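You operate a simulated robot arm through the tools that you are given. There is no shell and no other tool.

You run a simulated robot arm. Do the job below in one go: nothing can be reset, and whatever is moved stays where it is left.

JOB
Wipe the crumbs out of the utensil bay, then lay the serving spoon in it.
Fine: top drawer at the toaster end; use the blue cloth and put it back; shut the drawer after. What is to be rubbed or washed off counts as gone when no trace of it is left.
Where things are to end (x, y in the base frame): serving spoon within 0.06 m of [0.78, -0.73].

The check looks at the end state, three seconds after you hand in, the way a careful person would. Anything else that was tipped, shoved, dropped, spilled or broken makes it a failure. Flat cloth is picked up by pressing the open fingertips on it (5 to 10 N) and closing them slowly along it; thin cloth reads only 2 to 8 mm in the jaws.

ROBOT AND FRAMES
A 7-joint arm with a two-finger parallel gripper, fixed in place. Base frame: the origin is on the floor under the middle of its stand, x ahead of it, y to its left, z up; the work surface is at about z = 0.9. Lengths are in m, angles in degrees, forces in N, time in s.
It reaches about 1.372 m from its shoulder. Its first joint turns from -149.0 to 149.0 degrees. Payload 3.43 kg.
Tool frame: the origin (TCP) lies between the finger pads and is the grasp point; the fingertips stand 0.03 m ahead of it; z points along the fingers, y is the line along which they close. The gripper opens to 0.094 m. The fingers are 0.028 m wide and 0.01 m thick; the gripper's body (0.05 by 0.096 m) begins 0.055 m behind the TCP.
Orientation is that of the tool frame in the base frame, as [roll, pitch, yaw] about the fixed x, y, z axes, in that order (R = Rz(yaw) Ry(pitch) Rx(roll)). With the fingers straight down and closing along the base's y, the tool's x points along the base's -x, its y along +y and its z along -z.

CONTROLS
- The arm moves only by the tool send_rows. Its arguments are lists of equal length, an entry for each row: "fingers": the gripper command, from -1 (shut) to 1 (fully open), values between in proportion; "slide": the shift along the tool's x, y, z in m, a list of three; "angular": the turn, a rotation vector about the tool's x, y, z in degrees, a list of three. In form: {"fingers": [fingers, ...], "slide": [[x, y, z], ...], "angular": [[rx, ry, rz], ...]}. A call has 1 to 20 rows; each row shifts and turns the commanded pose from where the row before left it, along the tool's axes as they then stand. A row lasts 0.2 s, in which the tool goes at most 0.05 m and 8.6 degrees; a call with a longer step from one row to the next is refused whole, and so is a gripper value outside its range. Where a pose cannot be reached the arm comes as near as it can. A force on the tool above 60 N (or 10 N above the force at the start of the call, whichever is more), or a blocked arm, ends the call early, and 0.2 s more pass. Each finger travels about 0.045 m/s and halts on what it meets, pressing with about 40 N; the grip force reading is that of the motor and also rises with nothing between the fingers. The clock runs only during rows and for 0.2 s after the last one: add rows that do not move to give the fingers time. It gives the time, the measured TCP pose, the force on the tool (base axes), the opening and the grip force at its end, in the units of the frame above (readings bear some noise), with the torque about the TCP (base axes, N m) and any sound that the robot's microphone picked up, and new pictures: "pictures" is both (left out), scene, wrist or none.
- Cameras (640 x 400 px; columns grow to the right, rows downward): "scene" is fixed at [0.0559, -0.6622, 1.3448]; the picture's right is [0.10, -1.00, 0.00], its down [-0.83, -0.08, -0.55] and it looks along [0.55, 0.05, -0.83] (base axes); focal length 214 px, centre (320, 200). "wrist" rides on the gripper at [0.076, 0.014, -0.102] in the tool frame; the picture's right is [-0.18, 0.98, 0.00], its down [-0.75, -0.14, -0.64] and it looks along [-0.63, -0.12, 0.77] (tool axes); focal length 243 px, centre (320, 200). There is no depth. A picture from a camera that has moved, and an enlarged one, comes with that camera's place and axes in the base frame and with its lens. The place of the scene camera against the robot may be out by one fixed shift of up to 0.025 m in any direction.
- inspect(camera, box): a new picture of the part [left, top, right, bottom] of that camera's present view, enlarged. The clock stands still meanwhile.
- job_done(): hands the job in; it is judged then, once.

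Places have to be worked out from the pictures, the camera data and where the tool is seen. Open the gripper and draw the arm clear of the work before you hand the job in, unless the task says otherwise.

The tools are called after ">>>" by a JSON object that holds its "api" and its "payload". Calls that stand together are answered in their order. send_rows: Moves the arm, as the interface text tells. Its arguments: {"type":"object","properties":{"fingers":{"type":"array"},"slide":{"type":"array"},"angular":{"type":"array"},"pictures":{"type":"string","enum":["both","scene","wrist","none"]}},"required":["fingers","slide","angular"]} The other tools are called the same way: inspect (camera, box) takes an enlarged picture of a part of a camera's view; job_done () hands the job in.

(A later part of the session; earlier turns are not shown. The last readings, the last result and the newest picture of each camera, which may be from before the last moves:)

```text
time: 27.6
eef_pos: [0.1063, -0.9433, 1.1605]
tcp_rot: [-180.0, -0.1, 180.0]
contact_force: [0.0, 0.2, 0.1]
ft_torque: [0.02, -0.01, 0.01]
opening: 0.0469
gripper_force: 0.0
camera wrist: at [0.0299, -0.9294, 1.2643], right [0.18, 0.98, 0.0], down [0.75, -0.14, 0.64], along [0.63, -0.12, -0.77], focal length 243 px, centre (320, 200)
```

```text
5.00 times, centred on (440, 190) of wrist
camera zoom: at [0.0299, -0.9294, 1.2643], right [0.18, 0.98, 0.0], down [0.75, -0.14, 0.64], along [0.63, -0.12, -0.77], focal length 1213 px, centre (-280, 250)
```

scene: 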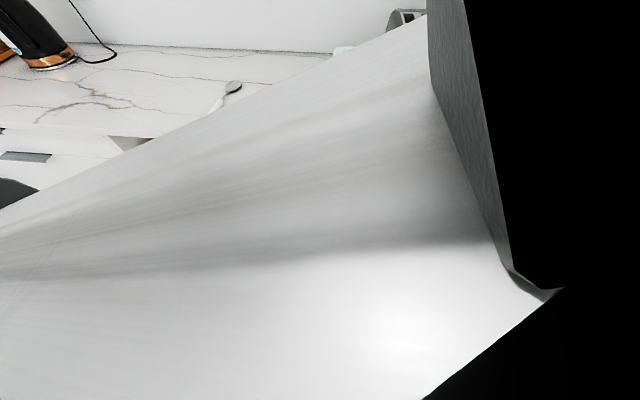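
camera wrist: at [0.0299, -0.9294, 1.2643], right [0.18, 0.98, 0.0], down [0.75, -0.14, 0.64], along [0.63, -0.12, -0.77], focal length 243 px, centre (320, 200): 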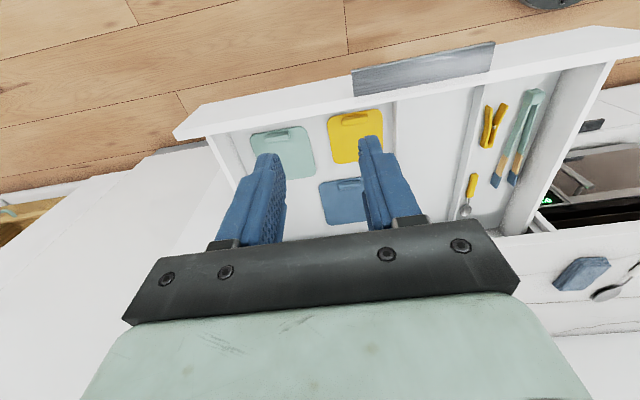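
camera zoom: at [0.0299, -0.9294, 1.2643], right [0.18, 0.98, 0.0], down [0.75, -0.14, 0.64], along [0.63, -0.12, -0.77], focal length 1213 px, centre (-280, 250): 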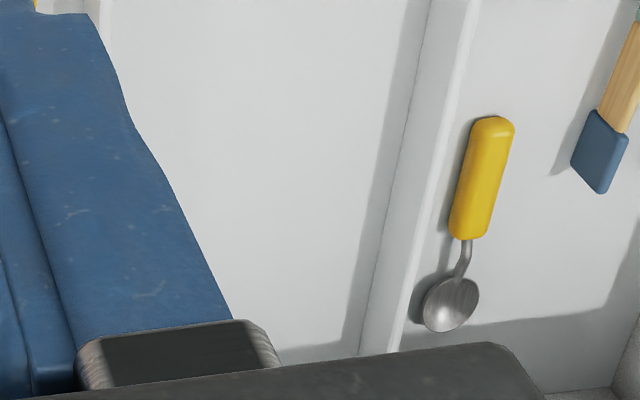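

Still no crumbs visible in the seen part. The strip right behind the drawer front is hidden, so I move the camera above it to look straight down.

>>> {"api": "send_rows", "payload": {"fingers": [0, 0, 0, 0, 0, 0, 0], "slide": [[-0.022, 0.035, 0], [-0.022, 0.035, 0], [-0.022, 0.035, 0], [-0.022, 0.035, 0], [-0.022, 0.035, 0], [-0.022, 0.035, 0], [0, 0, 0]], "angular": [[0, 0, 0], [0, 0, 0], [0, 0, 0], [0, 0, 0], [0, 0, 0], [0, 0, 0], [0, 0, 0]]}}

```text
time: 29.2
eef_pos: [0.238, -0.7365, 1.1597]
tcp_rot: [-179.9, 0.0, -180.0]
contact_force: [-0.2, 0.1, 0.0]
ft_torque: [0.02, 0.04, -0.02]
opening: 0.047
gripper_force: 0.1
camera wrist: at [0.1612, -0.7225, 1.2626], right [0.18, 0.98, 0.0], down [0.75, -0.14, 0.64], along [0.63, -0.12, -0.77], focal length 243 px, centre (320, 200)
```

scene: 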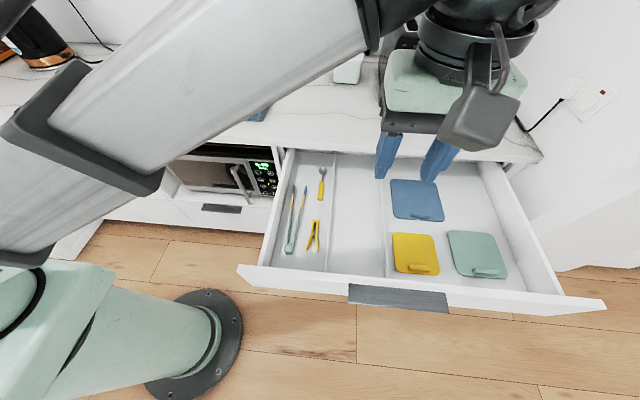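
wrist: 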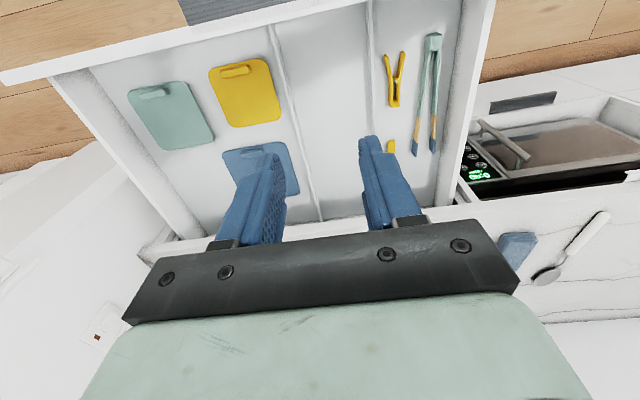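

>>> {"api": "inspect", "payload": {"camera": "wrist", "box": [260, 0, 400, 90]}}

>>> {"api": "inspect", "payload": {"camera": "wrist", "box": [270, 90, 390, 230]}}

>>> {"api": "inspect", "payload": {"camera": "wrist", "box": [60, 30, 310, 240]}}

```text
4.44 times, centred on (330, 45) of wrist
camera zoom: at [0.1612, -0.7225, 1.2626], right [0.18, 0.98, 0.0], down [0.75, -0.14, 0.64], along [0.63, -0.12, -0.77], focal length 1078 px, centre (276, 889)
```

zoom: 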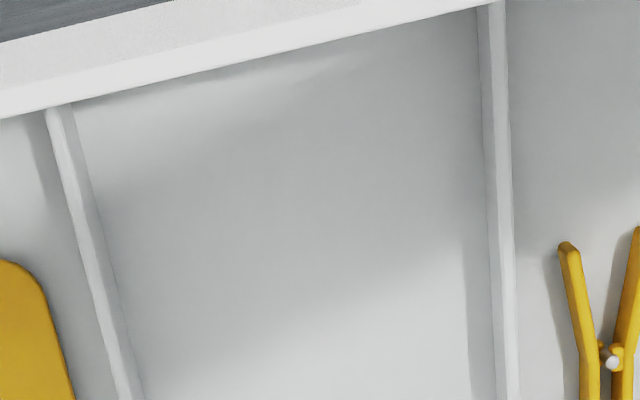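

```text
2.86 times, centred on (330, 160) of wrist
camera zoom: at [0.1612, -0.7225, 1.2626], right [0.18, 0.98, 0.0], down [0.75, -0.14, 0.64], along [0.63, -0.12, -0.77], focal length 693 px, centre (291, 314)
```

zoom: 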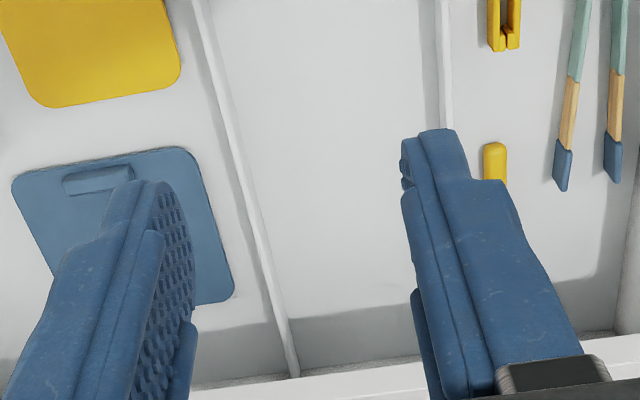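

```text
1.90 times, centred on (185, 135) of wrist
camera zoom: at [0.1612, -0.7225, 1.2626], right [0.18, 0.98, 0.0], down [0.75, -0.14, 0.64], along [0.63, -0.12, -0.77], focal length 462 px, centre (577, 324)
```

zoom: 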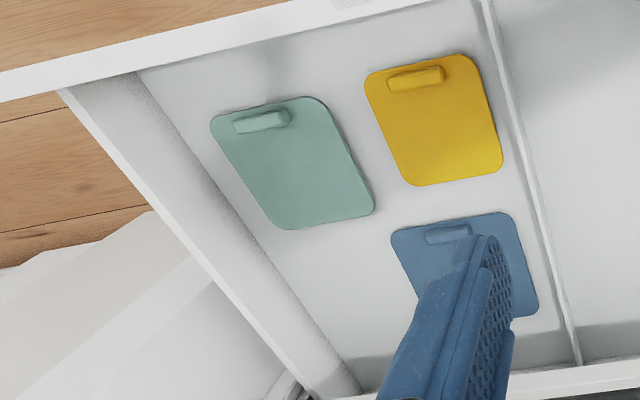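

Nothing obvious yet. I zoom much harder over the bay floor from the scene camera, piece by piece, in case the crumbs are pale specks.

>>> {"api": "inspect", "payload": {"camera": "scene", "box": [328, 148, 392, 188]}}

>>> {"api": "inspect", "payload": {"camera": "scene", "box": [328, 188, 392, 228]}}

>>> {"api": "inspect", "payload": {"camera": "scene", "box": [324, 228, 392, 280]}}

>>> {"api": "inspect", "payload": {"camera": "scene", "box": [260, 145, 335, 275]}}

```text
10.00 times, centred on (360, 168) of scene
camera zoom: at [0.0559, -0.6622, 1.3448], right [0.1, -1.0, 0.0], down [-0.83, -0.08, -0.55], along [0.55, 0.05, -0.83], focal length 2145 px, centre (-80, 520)
```

zoom: 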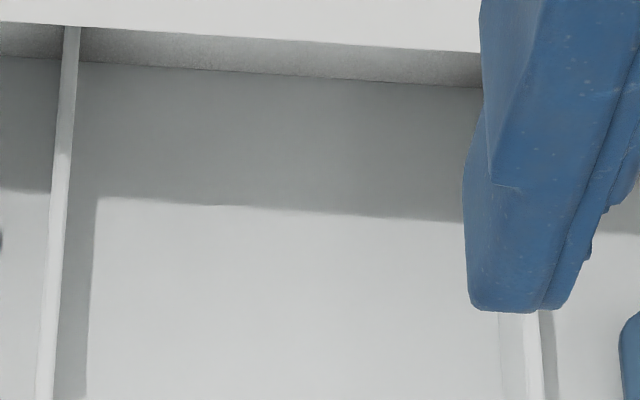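

```text
10.00 times, centred on (360, 208) of scene
camera zoom: at [0.0559, -0.6622, 1.3448], right [0.1, -1.0, 0.0], down [-0.83, -0.08, -0.55], along [0.55, 0.05, -0.83], focal length 2145 px, centre (-80, 120)
```

zoom: 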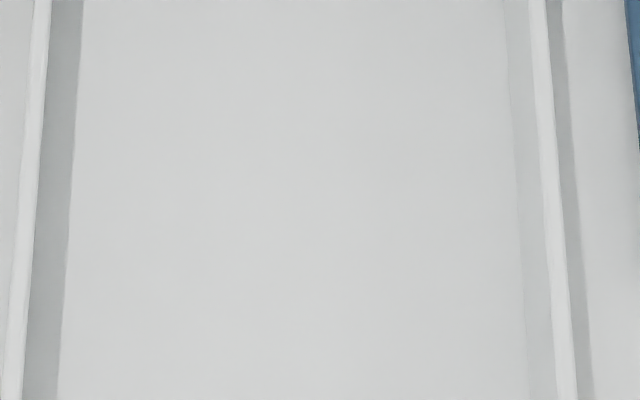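

```text
7.69 times, centred on (358, 254) of scene
camera zoom: at [0.0559, -0.6622, 1.3448], right [0.1, -1.0, 0.0], down [-0.83, -0.08, -0.55], along [0.55, 0.05, -0.83], focal length 1650 px, centre (28, -215)
```

zoom: 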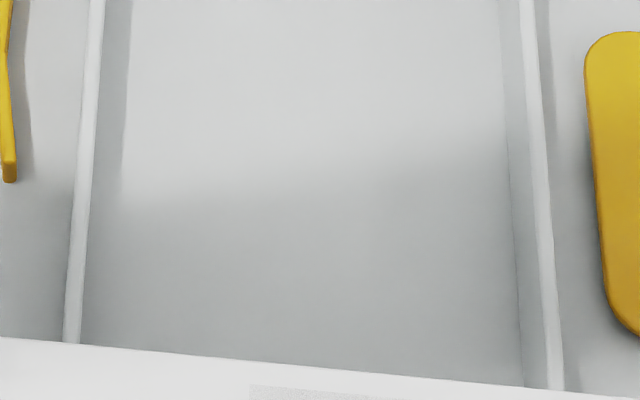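

```text
3.08 times, centred on (298, 210) of scene
camera zoom: at [0.0559, -0.6622, 1.3448], right [0.1, -1.0, 0.0], down [-0.83, -0.08, -0.55], along [0.55, 0.05, -0.83], focal length 660 px, centre (389, 169)
```

zoom: 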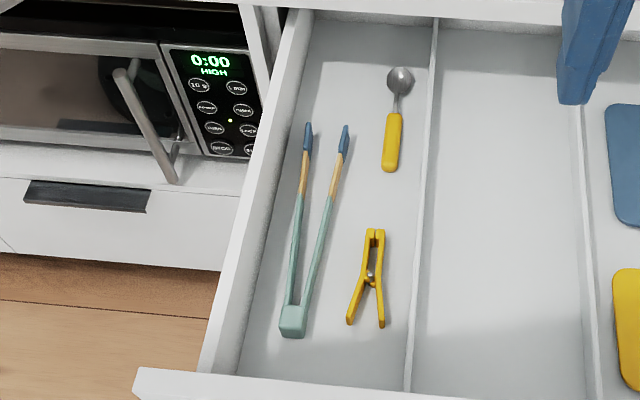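

The bay appears bare at this scale, so I bring the wrist camera closer and scan the bay floor from front to back.

>>> {"api": "send_rows", "payload": {"fingers": [0, 0, 0, 0, 0], "slide": [[-0.005, 0, 0.035], [-0.005, 0, 0.035], [-0.005, 0, 0.035], [-0.005, 0, 0.035], [0, 0, 0]], "angular": [[0, 0, 0], [0, 0, 0], [0, 0, 0], [0, 0, 0], [0, 0, 0]], "pictures": "wrist"}}

```text
time: 30.4
eef_pos: [0.2578, -0.7352, 1.0214]
tcp_rot: [179.9, -0.1, 180.0]
contact_force: [0.8, -0.1, 1.1]
ft_torque: [-0.02, 0.0, -0.01]
opening: 0.047
gripper_force: 0.1
camera wrist: at [0.1802, -0.72, 1.1242], right [0.18, 0.98, 0.0], down [0.75, -0.14, 0.64], along [0.63, -0.12, -0.77], focal length 243 px, centre (320, 200)
```

wrist: 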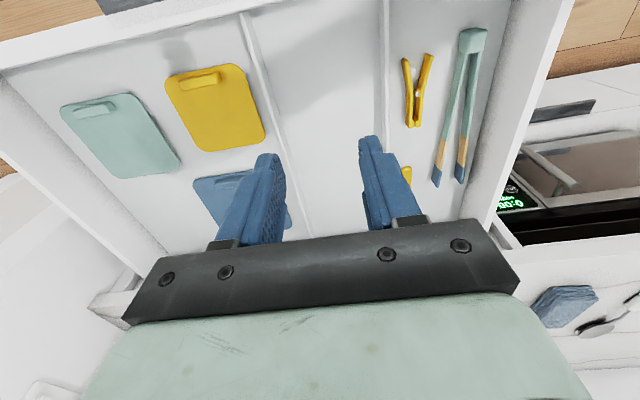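

>>> {"api": "inspect", "payload": {"camera": "wrist", "box": [240, 0, 390, 90]}}

>>> {"api": "inspect", "payload": {"camera": "wrist", "box": [260, 80, 390, 240]}}

>>> {"api": "inspect", "payload": {"camera": "wrist", "box": [380, 0, 520, 220]}}

>>> {"api": "inspect", "payload": {"camera": "wrist", "box": [20, 20, 290, 260]}}

```text
4.27 times, centred on (315, 45) of wrist
camera zoom: at [0.1802, -0.72, 1.1242], right [0.18, 0.98, 0.0], down [0.75, -0.14, 0.64], along [0.63, -0.12, -0.77], focal length 1035 px, centre (341, 861)
```

zoom: 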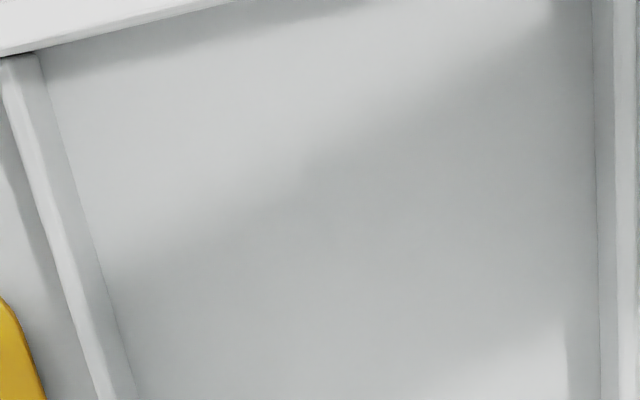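

```text
2.50 times, centred on (325, 160) of wrist
camera zoom: at [0.1802, -0.72, 1.1242], right [0.18, 0.98, 0.0], down [0.75, -0.14, 0.64], along [0.63, -0.12, -0.77], focal length 606 px, centre (308, 300)
```

zoom: 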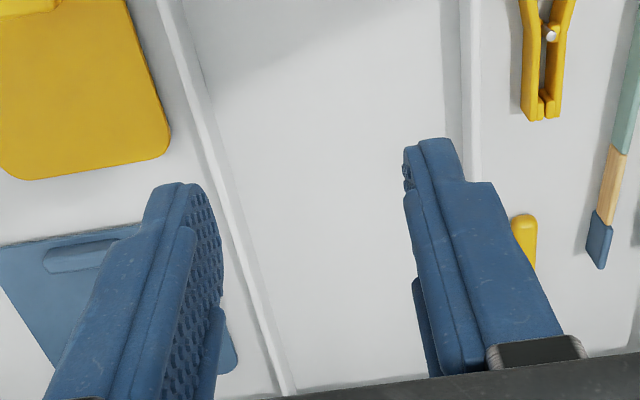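

```text
1.82 times, centred on (450, 110) of wrist
camera zoom: at [0.1802, -0.72, 1.1242], right [0.18, 0.98, 0.0], down [0.75, -0.14, 0.64], along [0.63, -0.12, -0.77], focal length 441 px, centre (84, 364)
```

zoom: 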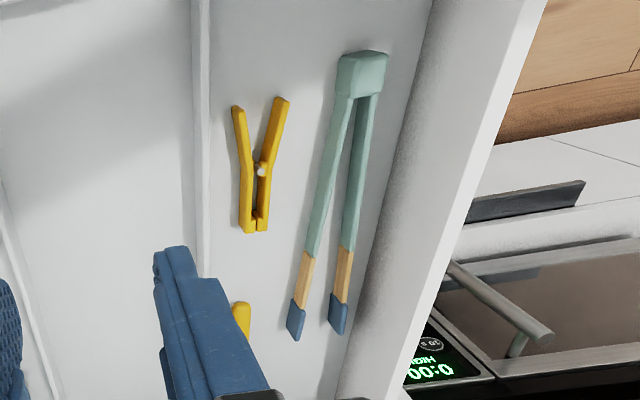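

```text
1.67 times, centred on (155, 140) of wrist
camera zoom: at [0.1802, -0.72, 1.1242], right [0.18, 0.98, 0.0], down [0.75, -0.14, 0.64], along [0.63, -0.12, -0.77], focal length 404 px, centre (595, 300)
```

zoom: 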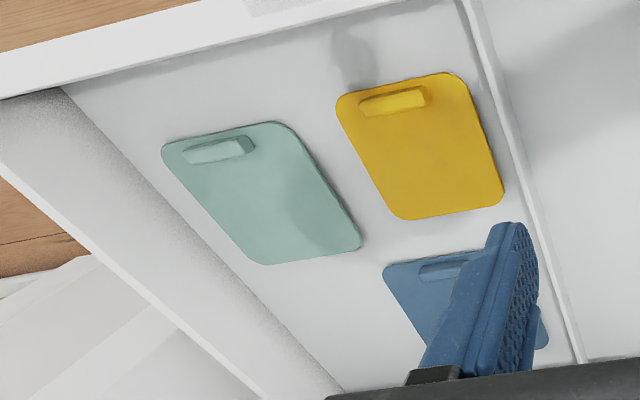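

The front half is visibly clean at close range. I scan the back half too.

>>> {"api": "send_rows", "payload": {"fingers": [0, 0, 0, 0, 0, 0, 0], "slide": [[-0.04, 0, 0], [-0.04, 0, 0], [-0.04, 0, 0], [-0.04, 0, 0], [-0.04, 0, 0], [-0.04, 0, 0], [0, 0, 0]], "angular": [[0, 0, 0], [0, 0, 0], [0, 0, 0], [0, 0, 0], [0, 0, 0], [0, 0, 0], [0, 0, 0]]}}

```text
time: 32.0
eef_pos: [0.4976, -0.7326, 1.0209]
tcp_rot: [180.0, 0.0, 180.0]
contact_force: [-0.2, -0.4, -0.7]
ft_torque: [-0.03, -0.01, 0.01]
opening: 0.047
gripper_force: 0.2
camera wrist: at [0.4209, -0.7189, 1.1242], right [0.18, 0.98, 0.0], down [0.75, -0.14, 0.64], along [0.63, -0.12, -0.77], focal length 243 px, centre (320, 200)
```

scene: 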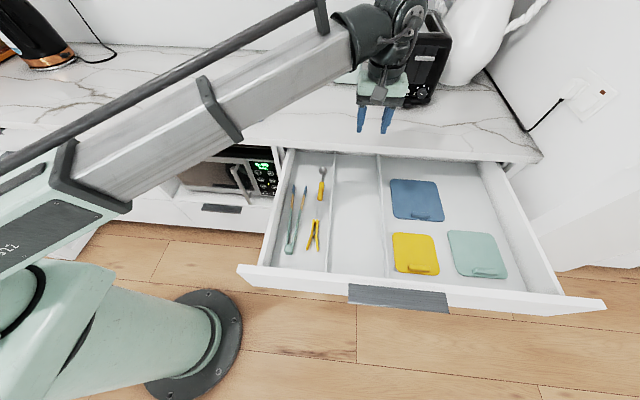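
wrist: 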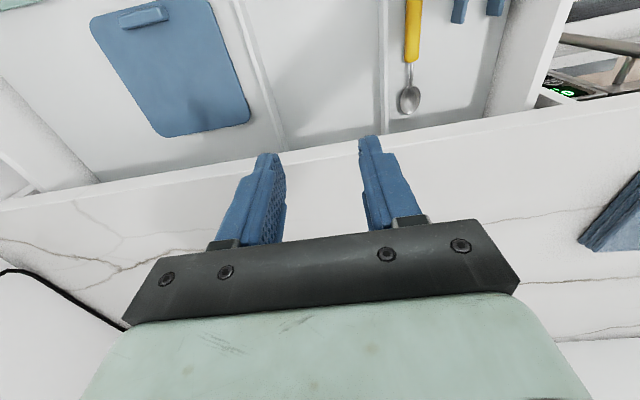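

>>> {"api": "inspect", "payload": {"camera": "wrist", "box": [240, 0, 390, 90]}}

>>> {"api": "inspect", "payload": {"camera": "wrist", "box": [260, 70, 390, 160]}}

>>> {"api": "inspect", "payload": {"camera": "scene", "box": [320, 145, 400, 195]}}

>>> {"api": "inspect", "payload": {"camera": "wrist", "box": [540, 140, 640, 260]}}

```text
4.27 times, centred on (315, 45) of wrist
camera zoom: at [0.4209, -0.7189, 1.1242], right [0.18, 0.98, 0.0], down [0.75, -0.14, 0.64], along [0.63, -0.12, -0.77], focal length 1035 px, centre (341, 861)
```

zoom: 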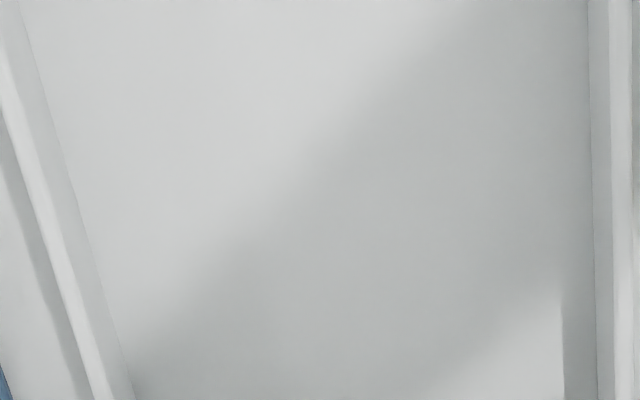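

```text
4.44 times, centred on (325, 115) of wrist
camera zoom: at [0.4209, -0.7189, 1.1242], right [0.18, 0.98, 0.0], down [0.75, -0.14, 0.64], along [0.63, -0.12, -0.77], focal length 1078 px, centre (298, 578)
```

zoom: 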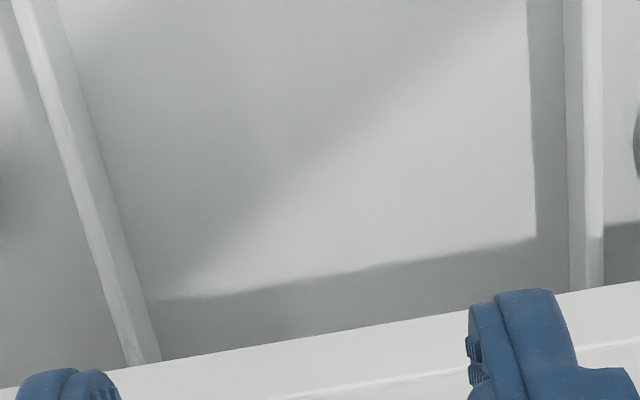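

```text
8.00 times, centred on (360, 170) of scene
camera zoom: at [0.0559, -0.6622, 1.3448], right [0.1, -1.0, 0.0], down [-0.83, -0.08, -0.55], along [0.55, 0.05, -0.83], focal length 1716 px, centre (0, 440)
```

zoom: 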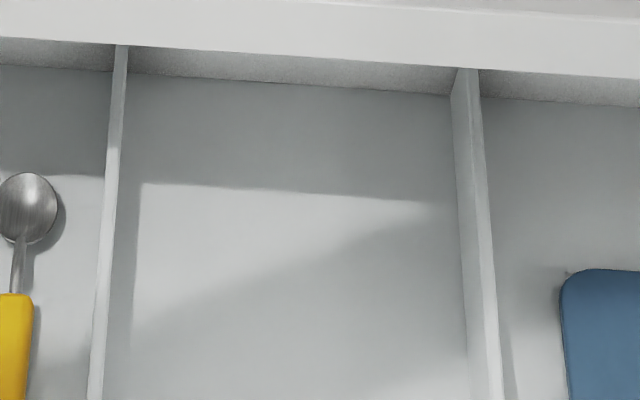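

```text
3.33 times, centred on (590, 200) of wrist
camera zoom: at [0.4209, -0.7189, 1.1242], right [0.18, 0.98, 0.0], down [0.75, -0.14, 0.64], along [0.63, -0.12, -0.77], focal length 809 px, centre (-580, 200)
```

zoom: 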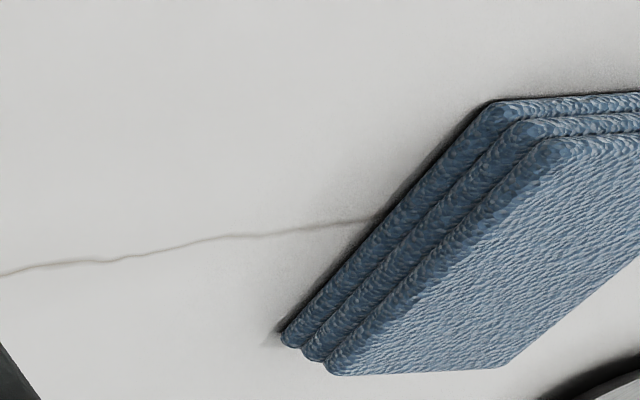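

The middle bay looks bare, but there is a tiny brown speck at the corner of the blue lid in the right bay. I zoom in on the lids.

>>> {"api": "inspect", "payload": {"camera": "scene", "box": [385, 172, 409, 187]}}

>>> {"api": "inspect", "payload": {"camera": "scene", "box": [380, 165, 460, 230]}}

>>> {"api": "inspect", "payload": {"camera": "scene", "box": [380, 220, 520, 290]}}

>>> {"api": "inspect", "payload": {"camera": "wrist", "box": [80, 0, 270, 150]}}

```text
16.00 times, centred on (397, 180) of scene
camera zoom: at [0.0559, -0.6622, 1.3448], right [0.1, -1.0, 0.0], down [-0.83, -0.08, -0.55], along [0.55, 0.05, -0.83], focal length 3432 px, centre (-912, 528)
```

zoom: 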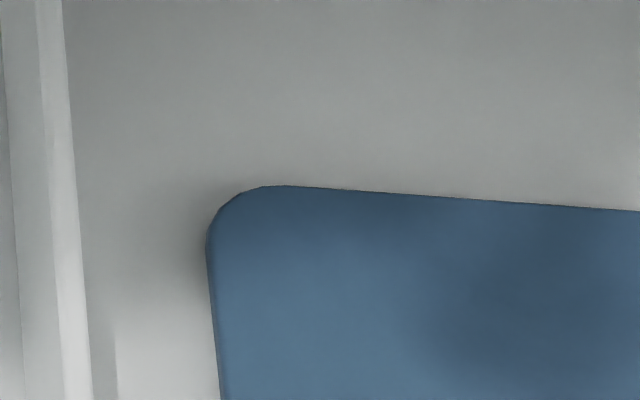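

```text
6.15 times, centred on (420, 198) of scene
camera zoom: at [0.0559, -0.6622, 1.3448], right [0.1, -1.0, 0.0], down [-0.83, -0.08, -0.55], along [0.55, 0.05, -0.83], focal length 1320 px, centre (-295, 215)
```

zoom: 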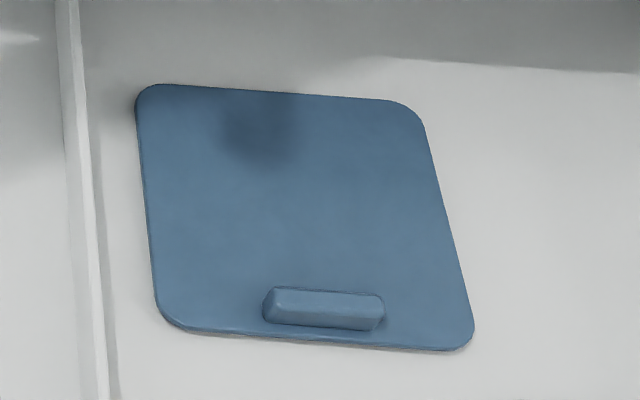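

```text
4.57 times, centred on (450, 255) of scene
camera zoom: at [0.0559, -0.6622, 1.3448], right [0.1, -1.0, 0.0], down [-0.83, -0.08, -0.55], along [0.55, 0.05, -0.83], focal length 980 px, centre (-274, -51)
```

zoom: 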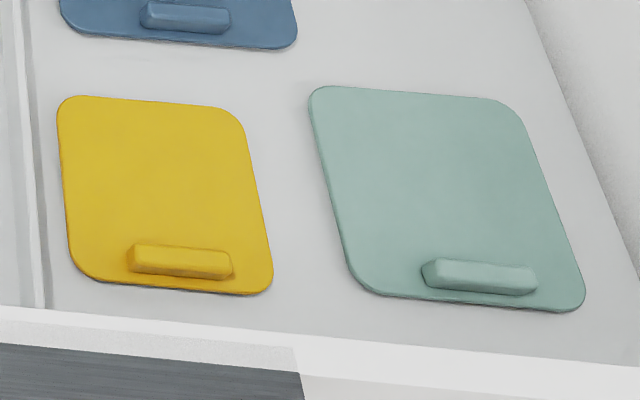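

```text
2.67 times, centred on (175, 75) of wrist
camera zoom: at [0.4209, -0.7189, 1.1242], right [0.18, 0.98, 0.0], down [0.75, -0.14, 0.64], along [0.63, -0.12, -0.77], focal length 647 px, centre (707, 533)
```

zoom: 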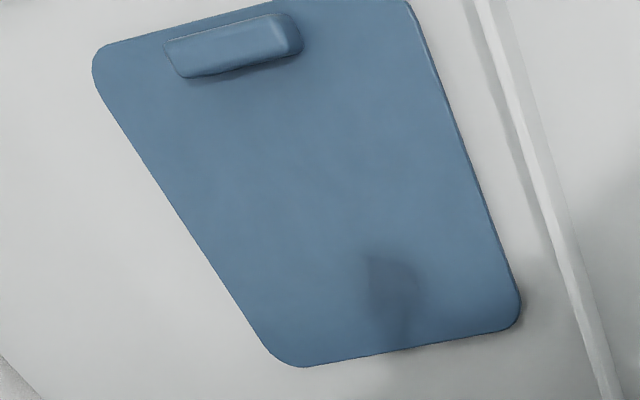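

Those were only shading artefacts. I take one more very close look at the middle bay floor from just above the drawer before going for the cloth.

>>> {"api": "send_rows", "payload": {"fingers": [0, 0, 0, 0], "slide": [[0.04, 0, 0.02], [0.04, 0, 0.035], [0.01, 0, 0.035], [0, 0, 0]], "angular": [[0, 0, 0], [0, 0, 0], [0, 0, 0], [0, 0, 0]], "pictures": "wrist"}}

```text
refused: row 2 steps farther than a row can; nothing moved
```

>>> {"api": "send_rows", "payload": {"fingers": [0, 0, 0, 0], "slide": [[0.035, 0, 0.03], [0.035, 0, 0.03], [0.02, 0, 0.03], [0, 0, 0]], "angular": [[0, 0, 0], [0, 0, 0], [0, 0, 0], [0, 0, 0]], "pictures": "wrist"}}

```text
time: 33.0
eef_pos: [0.4058, -0.7359, 0.9296]
tcp_rot: [180.0, 0.1, 179.9]
contact_force: [0.7, -0.1, 0.5]
ft_torque: [-0.01, 0.03, -0.01]
opening: 0.0468
gripper_force: 0.1
camera wrist: at [0.329, -0.7219, 1.0329], right [0.18, 0.98, 0.0], down [0.75, -0.14, 0.64], along [0.63, -0.12, -0.77], focal length 243 px, centre (320, 200)
```

wrist: 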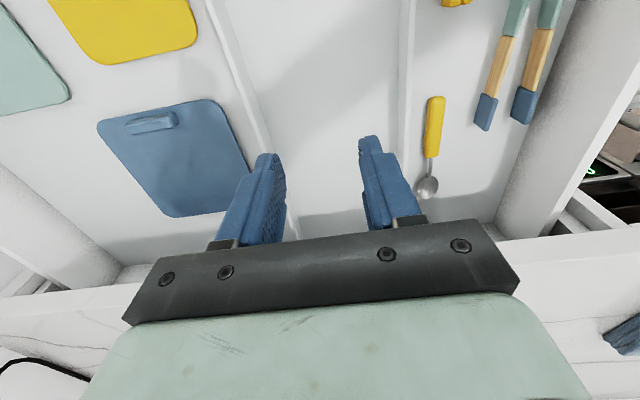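

>>> {"api": "inspect", "payload": {"camera": "wrist", "box": [215, 0, 415, 125]}}

>>> {"api": "inspect", "payload": {"camera": "wrist", "box": [260, 120, 400, 235]}}

>>> {"api": "inspect", "payload": {"camera": "wrist", "box": [400, 0, 580, 210]}}

>>> {"api": "inspect", "payload": {"camera": "scene", "box": [320, 150, 400, 280]}}

```text
3.20 times, centred on (315, 62) of wrist
camera zoom: at [0.329, -0.7219, 1.0329], right [0.18, 0.98, 0.0], down [0.75, -0.14, 0.64], along [0.63, -0.12, -0.77], focal length 776 px, centre (336, 640)
```

zoom: 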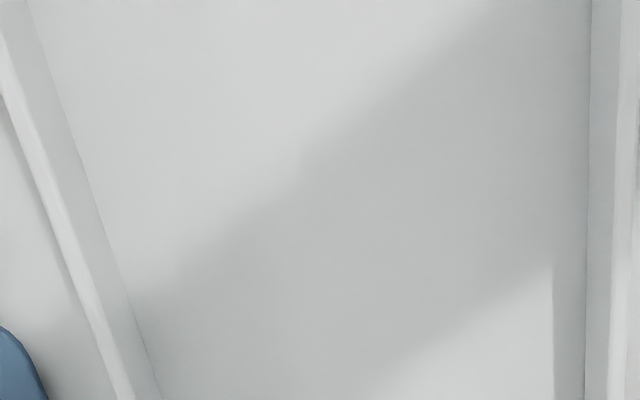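

```text
3.48 times, centred on (330, 178) of wrist
camera zoom: at [0.329, -0.7219, 1.0329], right [0.18, 0.98, 0.0], down [0.75, -0.14, 0.64], along [0.63, -0.12, -0.77], focal length 844 px, centre (285, 278)
```

zoom: 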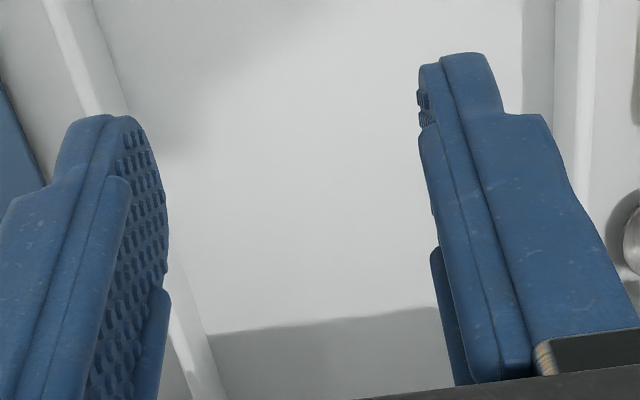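

```text
1.90 times, centred on (490, 105) of wrist
camera zoom: at [0.329, -0.7219, 1.0329], right [0.18, 0.98, 0.0], down [0.75, -0.14, 0.64], along [0.63, -0.12, -0.77], focal length 462 px, centre (-4, 381)
```

zoom: 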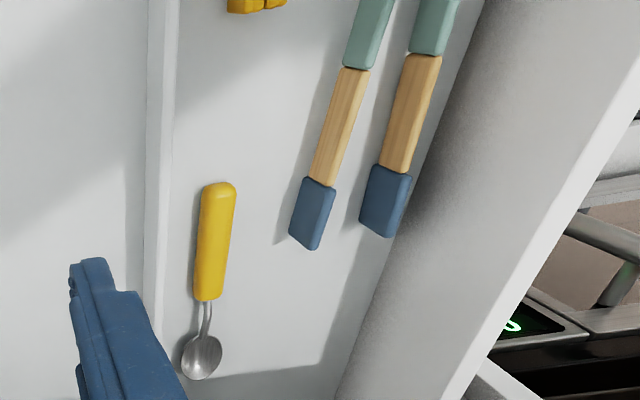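

```text
3.08 times, centred on (360, 215) of scene
camera zoom: at [0.0559, -0.6622, 1.3448], right [0.1, -1.0, 0.0], down [-0.83, -0.08, -0.55], along [0.55, 0.05, -0.83], focal length 660 px, centre (197, 154)
```

zoom: 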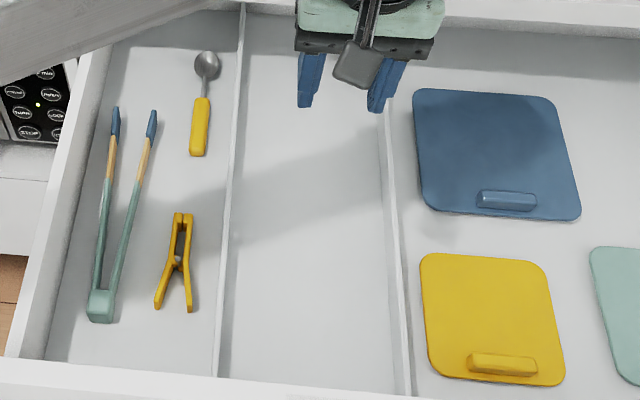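

I can find no visible crumb anywhere in the bay, but I'll still wipe its whole floor with the cloth as asked. I rise and travel to above the blue cloth (about x 0.683, y −0.38).

>>> {"api": "send_rows", "payload": {"fingers": [0, 0, 0, 0, 1, 1, 1, 1, 1, 1, 1, 1, 1, 1, 1], "slide": [[0, 0, -0.043], [0, 0, -0.043], [0, 0, -0.043], [0, 0, -0.043], [-0.0265, 0.0357, 0], [-0.0265, 0.0357, 0], [-0.0265, 0.0357, 0], [-0.0265, 0.0357, 0], [-0.0265, 0.0357, 0], [-0.0265, 0.0357, 0], [-0.0265, 0.0357, 0], [-0.0265, 0.0357, 0], [-0.0265, 0.0357, 0], [-0.0265, 0.0357, 0], [0, 0, 0]], "angular": [[0, 0, 0], [0, 0, 0], [0, 0, 0], [0, 0, 0], [0, 0, 0], [0, 0, 0], [0, 0, 0], [0, 0, 0], [0, 0, 0], [0, 0, 0], [0, 0, 0], [0, 0, 0], [0, 0, 0], [0, 0, 0], [0, 0, 0]]}}

```text
time: 36.2
eef_pos: [0.6725, -0.3797, 1.1005]
tcp_rot: [-180.0, 0.0, 180.0]
contact_force: [0.1, -0.1, 0.2]
ft_torque: [0.0, 0.01, 0.0]
opening: 0.0941
gripper_force: 0.0
camera wrist: at [0.5966, -0.3641, 1.203], right [0.18, 0.98, 0.0], down [0.75, -0.14, 0.64], along [0.63, -0.12, -0.77], focal length 243 px, centre (320, 200)
```

scene: 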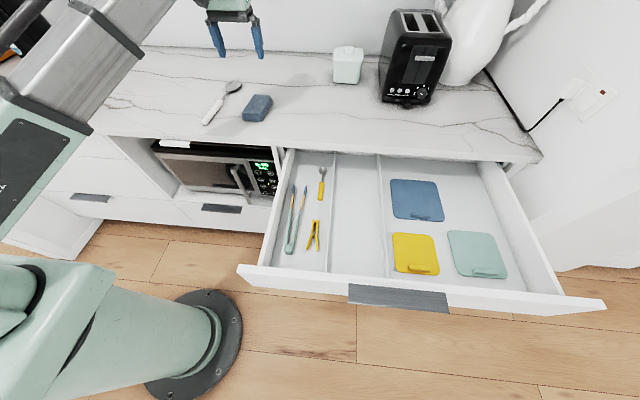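
wrist: 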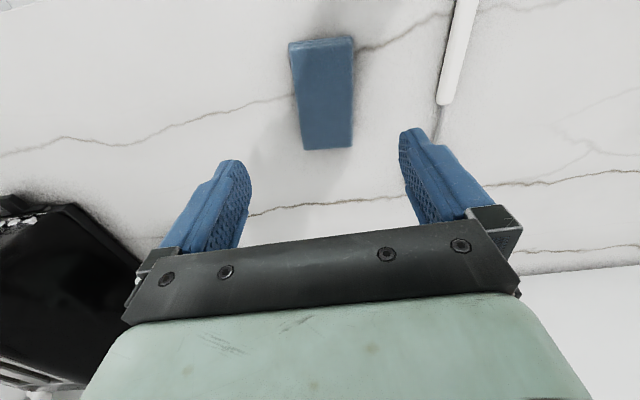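

>>> {"api": "inspect", "payload": {"camera": "wrist", "box": [264, 20, 376, 160]}}

>>> {"api": "inspect", "payload": {"camera": "scene", "box": [320, 150, 400, 280]}}

```text
2.86 times, centred on (320, 90) of wrist
camera zoom: at [0.5966, -0.3641, 1.203], right [0.18, 0.98, 0.0], down [0.75, -0.14, 0.64], along [0.63, -0.12, -0.77], focal length 693 px, centre (320, 514)
```

zoom: 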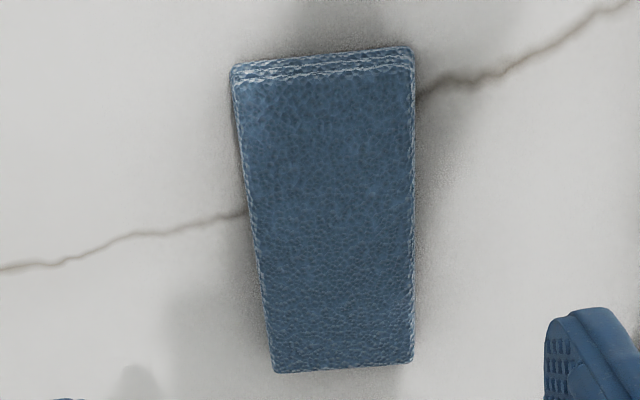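

```text
3.08 times, centred on (360, 215) of scene
camera zoom: at [0.0559, -0.6622, 1.3448], right [0.1, -1.0, 0.0], down [-0.83, -0.08, -0.55], along [0.55, 0.05, -0.83], focal length 660 px, centre (197, 154)
```

zoom: 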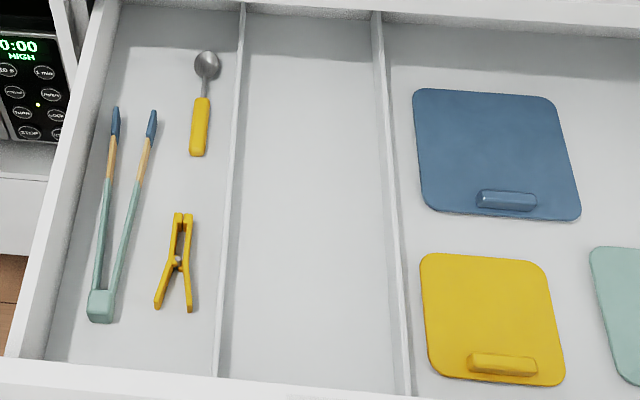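

The cloth is centred at about (0.688, −0.375), turned −6°, roughly 0.11 × 0.061 × 0.024 m. I align over it with the same turn and descend so the fingertips stop about 1 cm above the counter.

>>> {"api": "send_rows", "payload": {"fingers": [1, 1, 1, 1, 1, 1, 1], "slide": [[-0.0157, 0.0047, 0.02], [0, 0, 0.035], [0, 0, 0.035], [0, 0, 0.03], [0, 0, 0.02], [0, 0, 0.015], [0, 0, 0]], "angular": [[0, 0, 0], [0, 0, 6], [0, 0, 0], [0, 0, 0], [0, 0, 0], [0, 0, 0], [0, 0, 0]]}}

```text
time: 37.8
eef_pos: [0.6882, -0.3727, 0.9476]
tcp_rot: [-180.0, 0.0, 174.0]
contact_force: [-0.3, -0.4, 0.9]
ft_torque: [-0.01, 0.0, 0.0]
opening: 0.0942
gripper_force: 0.0
camera wrist: at [0.613, -0.3515, 1.0506], right [0.29, 0.96, 0.0], down [0.73, -0.22, 0.64], along [0.62, -0.18, -0.77], focal length 243 px, centre (320, 200)
```

scene: 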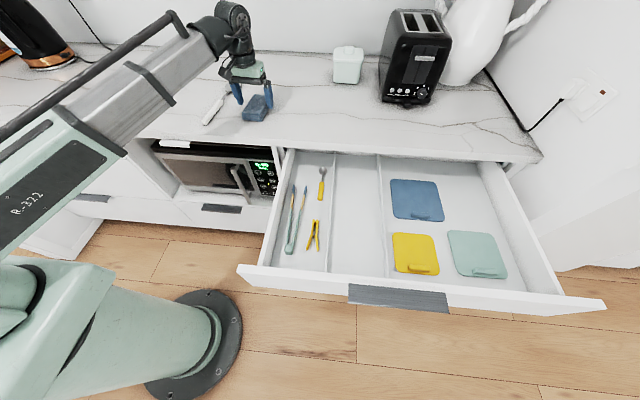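
wrist: 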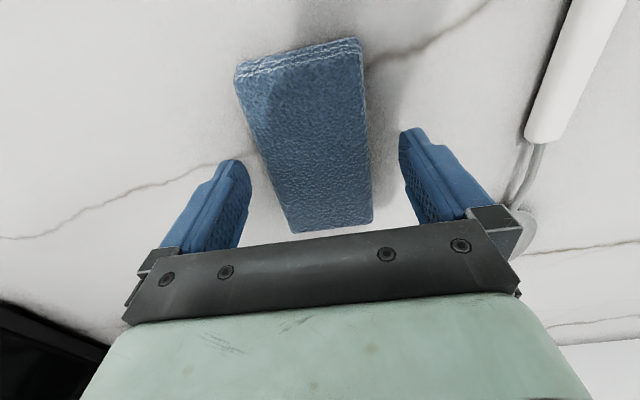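

The cloth's edges line up with the tool axis. I lower the last 7 mm and close slowly on its long sides.

>>> {"api": "send_rows", "payload": {"fingers": [1, 0.7, 0.5, 0.4, 0.3, 0.2, 0.1, 0, -0.1, -0.1], "slide": [[0, -0.001, 0.0065], [0, 0, 0], [0, 0, 0], [0, 0, 0], [0, 0, 0], [0, 0, 0], [0, 0, 0], [0, 0, 0], [0, 0, 0], [0, 0, 0]], "angular": [[0, 0, 0], [0, 0, 0], [0, 0, 0], [0, 0, 0], [0, 0, 0], [0, 0, 0], [0, 0, 0], [0, 0, 0], [0, 0, 0], [0, 0, 0]]}}

```text
time: 40.0
eef_pos: [0.6869, -0.3751, 0.9431]
tcp_rot: [179.9, 0.0, 174.0]
contact_force: [0.4, -0.2, 0.8]
ft_torque: [-0.02, 0.04, 0.04]
opening: 0.0666
gripper_force: 39.6
camera wrist: at [0.6132, -0.3526, 1.0451], right [0.29, 0.96, 0.0], down [0.73, -0.22, 0.64], along [0.62, -0.18, -0.77], focal length 243 px, centre (320, 200)
```

scene: 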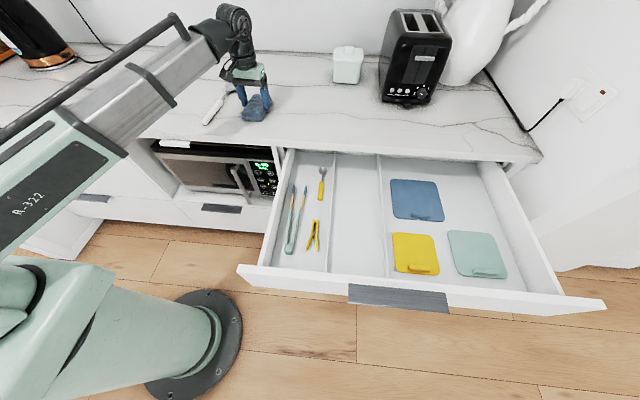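
wrist: 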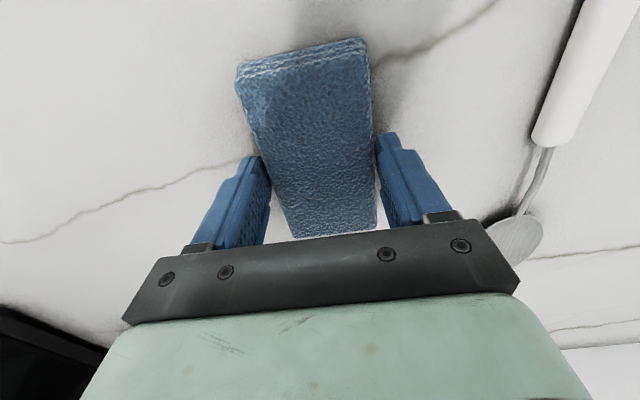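

The jaws hold the cloth (opening 67 mm, 40 N). I lift it a little and check that it comes along.

>>> {"api": "send_rows", "payload": {"fingers": [-0.3, -0.3, -0.3, -0.3, -0.3], "slide": [[0, 0, 0], [0, 0, -0.01], [0, 0, -0.02], [0, 0, -0.03], [0, 0, 0]], "angular": [[0, 0, 0], [0, 0, 0], [0, 0, 0], [0, 0, 0], [0, 0, 0]]}}

```text
time: 41.2
eef_pos: [0.688, -0.3753, 1.0012]
tcp_rot: [-180.0, 0.0, 174.0]
contact_force: [0.3, 0.9, -0.9]
ft_torque: [-0.03, 0.0, -0.02]
opening: 0.0665
gripper_force: 39.6
camera wrist: at [0.613, -0.3521, 1.1055], right [0.29, 0.96, 0.0], down [0.73, -0.22, 0.64], along [0.62, -0.18, -0.77], focal length 243 px, centre (320, 200)
```

scene: 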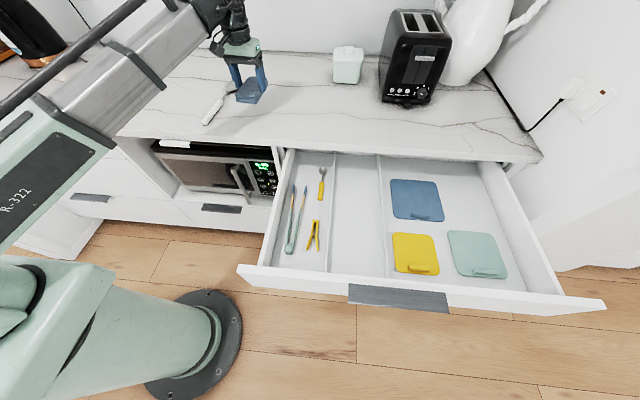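
wrist: 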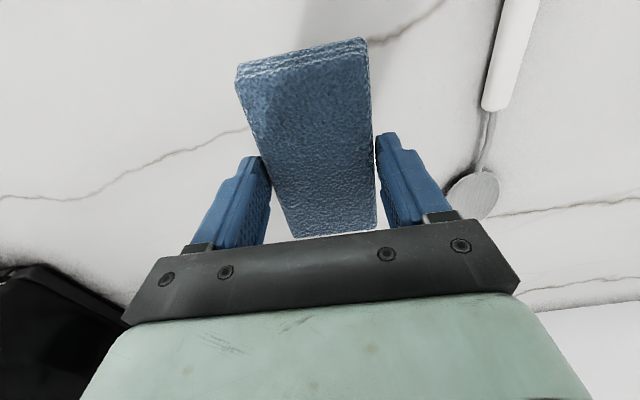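

The cloth is held firmly. I carry it up and over to the drawer, squaring it with the bay.

>>> {"api": "send_rows", "payload": {"fingers": [-0.3, -0.3, -0.3, -0.3, -0.3, -0.3, -0.3, -0.3, -0.3, -0.3, -0.3, -0.3, -0.3, -0.3], "slide": [[0, 0, -0.045], [0, 0, -0.045], [0.0307, -0.0318, 0], [0.0307, -0.0318, 0], [0.0307, -0.0318, 0], [0.0307, -0.0318, 0], [0.0307, -0.0318, 0], [0.0307, -0.0318, 0], [0.0307, -0.0318, 0], [0.0307, -0.0318, 0], [0.0307, -0.0318, 0], [0.0307, -0.0318, 0], [0.0307, -0.0318, 0], [0, 0, 0]], "angular": [[0, 0, -3], [0, 0, -3], [0, 0, 0], [0, 0, 0], [0, 0, 0], [0, 0, 0], [0, 0, 0], [0, 0, 0], [0, 0, 0], [0, 0, 0], [0, 0, 0], [0, 0, 0], [0, 0, 0], [0, 0, 0]]}}

```text
time: 44.2
eef_pos: [0.3533, -0.7263, 1.0915]
tcp_rot: [179.9, -0.1, 179.9]
contact_force: [0.6, 0.4, -0.1]
ft_torque: [0.03, -0.03, 0.0]
opening: 0.0666
gripper_force: 39.6
camera wrist: at [0.276, -0.7119, 1.195], right [0.18, 0.98, 0.0], down [0.75, -0.14, 0.64], along [0.63, -0.12, -0.77], focal length 243 px, centre (320, 200)
```

scene: 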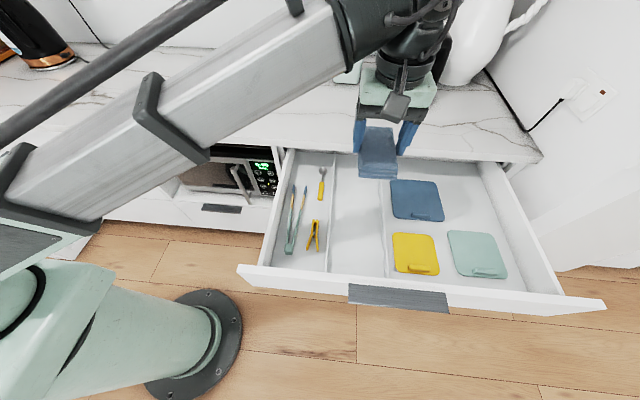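
wrist: 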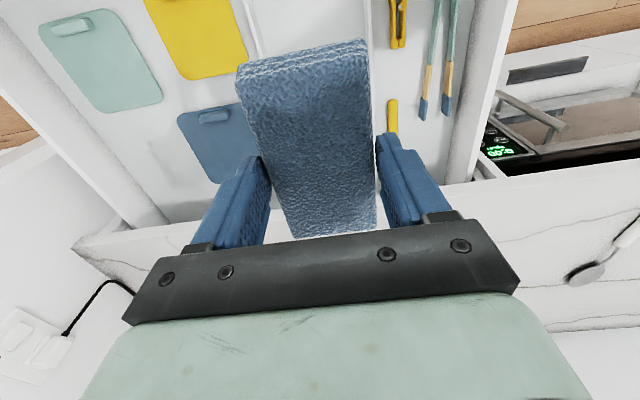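

I zoom at the dividers beside the cloth to fix the bay's width and height.

>>> {"api": "inspect", "payload": {"camera": "wrist", "box": [226, 0, 290, 40]}}

>>> {"api": "inspect", "payload": {"camera": "wrist", "box": [346, 0, 410, 40]}}

>>> {"api": "inspect", "payload": {"camera": "wrist", "box": [360, 30, 424, 130]}}

```text
10.00 times, centred on (258, 20) of wrist
camera zoom: at [0.276, -0.7119, 1.195], right [0.18, 0.98, 0.0], down [0.75, -0.14, 0.64], along [0.63, -0.12, -0.77], focal length 2426 px, centre (940, 2000)
```

zoom: 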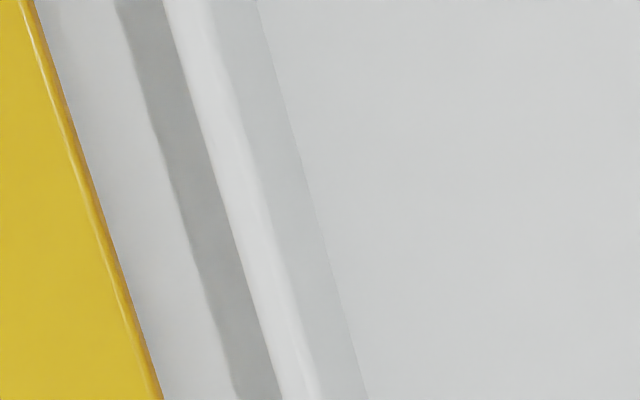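

```text
10.00 times, centred on (378, 20) of wrist
camera zoom: at [0.276, -0.7119, 1.195], right [0.18, 0.98, 0.0], down [0.75, -0.14, 0.64], along [0.63, -0.12, -0.77], focal length 2426 px, centre (-260, 2000)
```

zoom: 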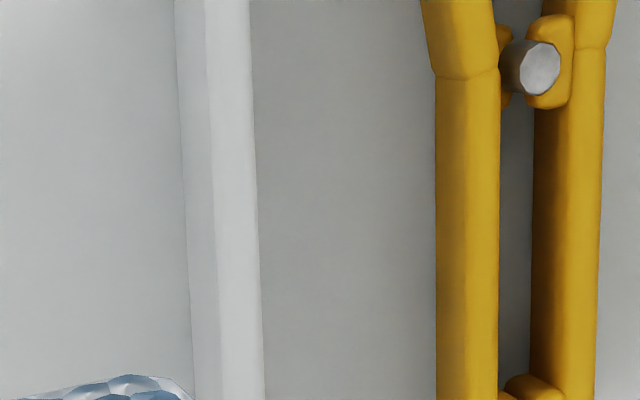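

```text
4.00 times, centred on (392, 80) of wrist
camera zoom: at [0.276, -0.7119, 1.195], right [0.18, 0.98, 0.0], down [0.75, -0.14, 0.64], along [0.63, -0.12, -0.77], focal length 970 px, centre (32, 680)
```

zoom: 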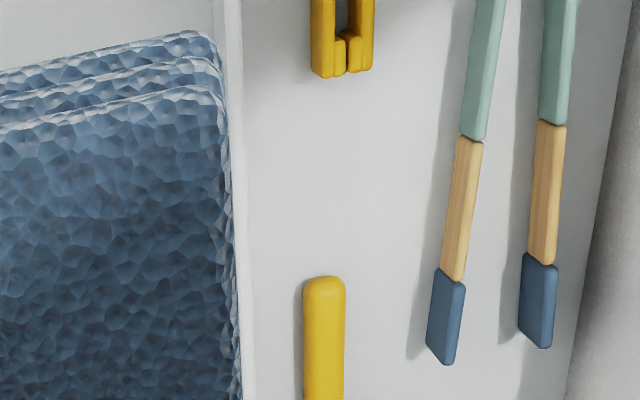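

Geometry: bay floor z≈0.755, dividers up to ≈0.786, bay y from −0.806 to −0.652 (centre −0.729). I descend in the bay's middle, stopping about 2 cm above the floor.

>>> {"api": "send_rows", "payload": {"fingers": [-0.3, -0.3, -0.3, -0.3, -0.3, -0.3, -0.3], "slide": [[0, -0.003, 0.045], [0, 0, 0.045], [0, 0, 0.045], [0, 0, 0.045], [0, 0, 0.045], [0, 0, 0.045], [0, 0, 0]], "angular": [[0, 0, 0], [0, 0, 0], [0, 0, 0], [0, 0, 0], [0, 0, 0], [0, 0, 0], [0, 0, 0]]}}

```text
time: 45.8
eef_pos: [0.353, -0.7278, 0.8231]
tcp_rot: [180.0, 0.0, 180.0]
contact_force: [0.4, -0.3, 0.2]
ft_torque: [0.01, 0.02, -0.01]
opening: 0.0668
gripper_force: 40.5
camera wrist: at [0.2767, -0.7128, 0.9263], right [0.18, 0.98, 0.0], down [0.75, -0.14, 0.64], along [0.63, -0.12, -0.77], focal length 243 px, centre (320, 200)
```

scene: 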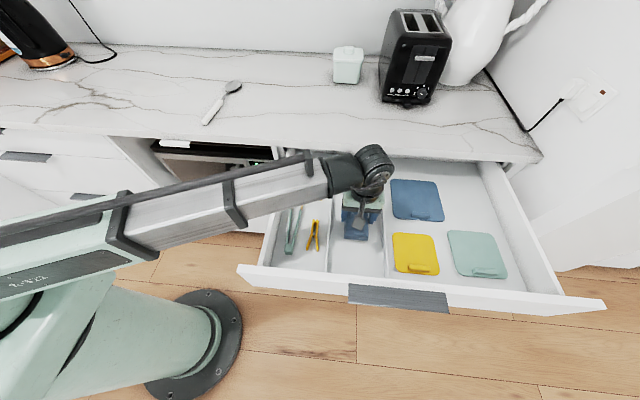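
wrist: 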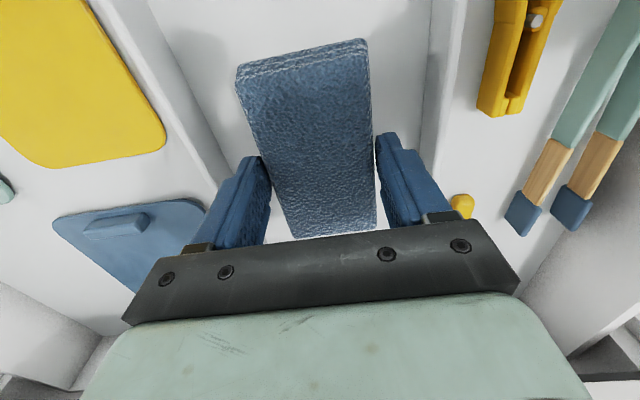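

Well centred in the bay. I feel downward for the floor in small steps.

>>> {"api": "send_rows", "payload": {"fingers": [-0.3, -0.3, -0.3, -0.3, -0.3], "slide": [[0, 0, 0.006], [0, 0, 0.006], [0, 0, 0.005], [0, 0, 0.003], [0, 0, 0]], "angular": [[0, 0, 0], [0, 0, 0], [0, 0, 0], [0, 0, 0], [0, 0, 0]], "pictures": "wrist"}}

```text
time: 47.0
eef_pos: [0.3516, -0.7272, 0.8016]
tcp_rot: [-180.0, 0.0, 180.0]
contact_force: [0.2, -0.4, 0.1]
ft_torque: [-0.01, 0.0, 0.01]
opening: 0.0666
gripper_force: 39.8
camera wrist: at [0.2744, -0.7129, 0.9048], right [0.18, 0.98, 0.0], down [0.75, -0.14, 0.64], along [0.63, -0.12, -0.77], focal length 243 px, centre (320, 200)
```

wrist: 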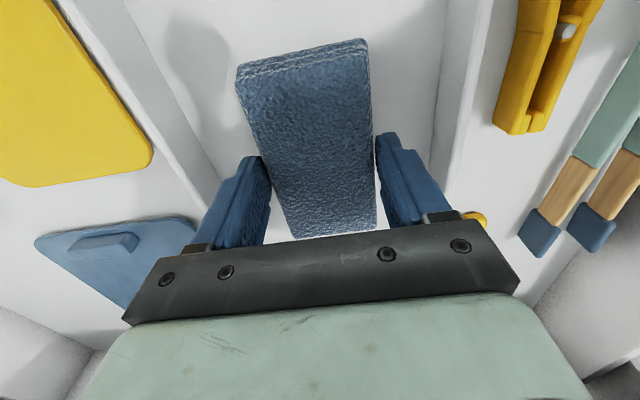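

>>> {"api": "send_rows", "payload": {"fingers": [-0.3, -0.3, -0.3, -0.3, -0.3], "slide": [[0, 0, 0.002], [0, 0, 0.002], [0, 0, 0.002], [0, 0, 0.002], [0, 0, 0]], "angular": [[0, 0, 0], [0, 0, 0], [0, 0, 0], [0, 0, 0], [0, 0, 0]], "pictures": "none"}}

```text
time: 48.2
eef_pos: [0.3512, -0.7272, 0.7937]
tcp_rot: [-179.8, -0.1, 180.0]
contact_force: [0.0, -1.4, 11.7]
ft_torque: [0.08, 0.03, 0.01]
opening: 0.0668
gripper_force: 39.9
```

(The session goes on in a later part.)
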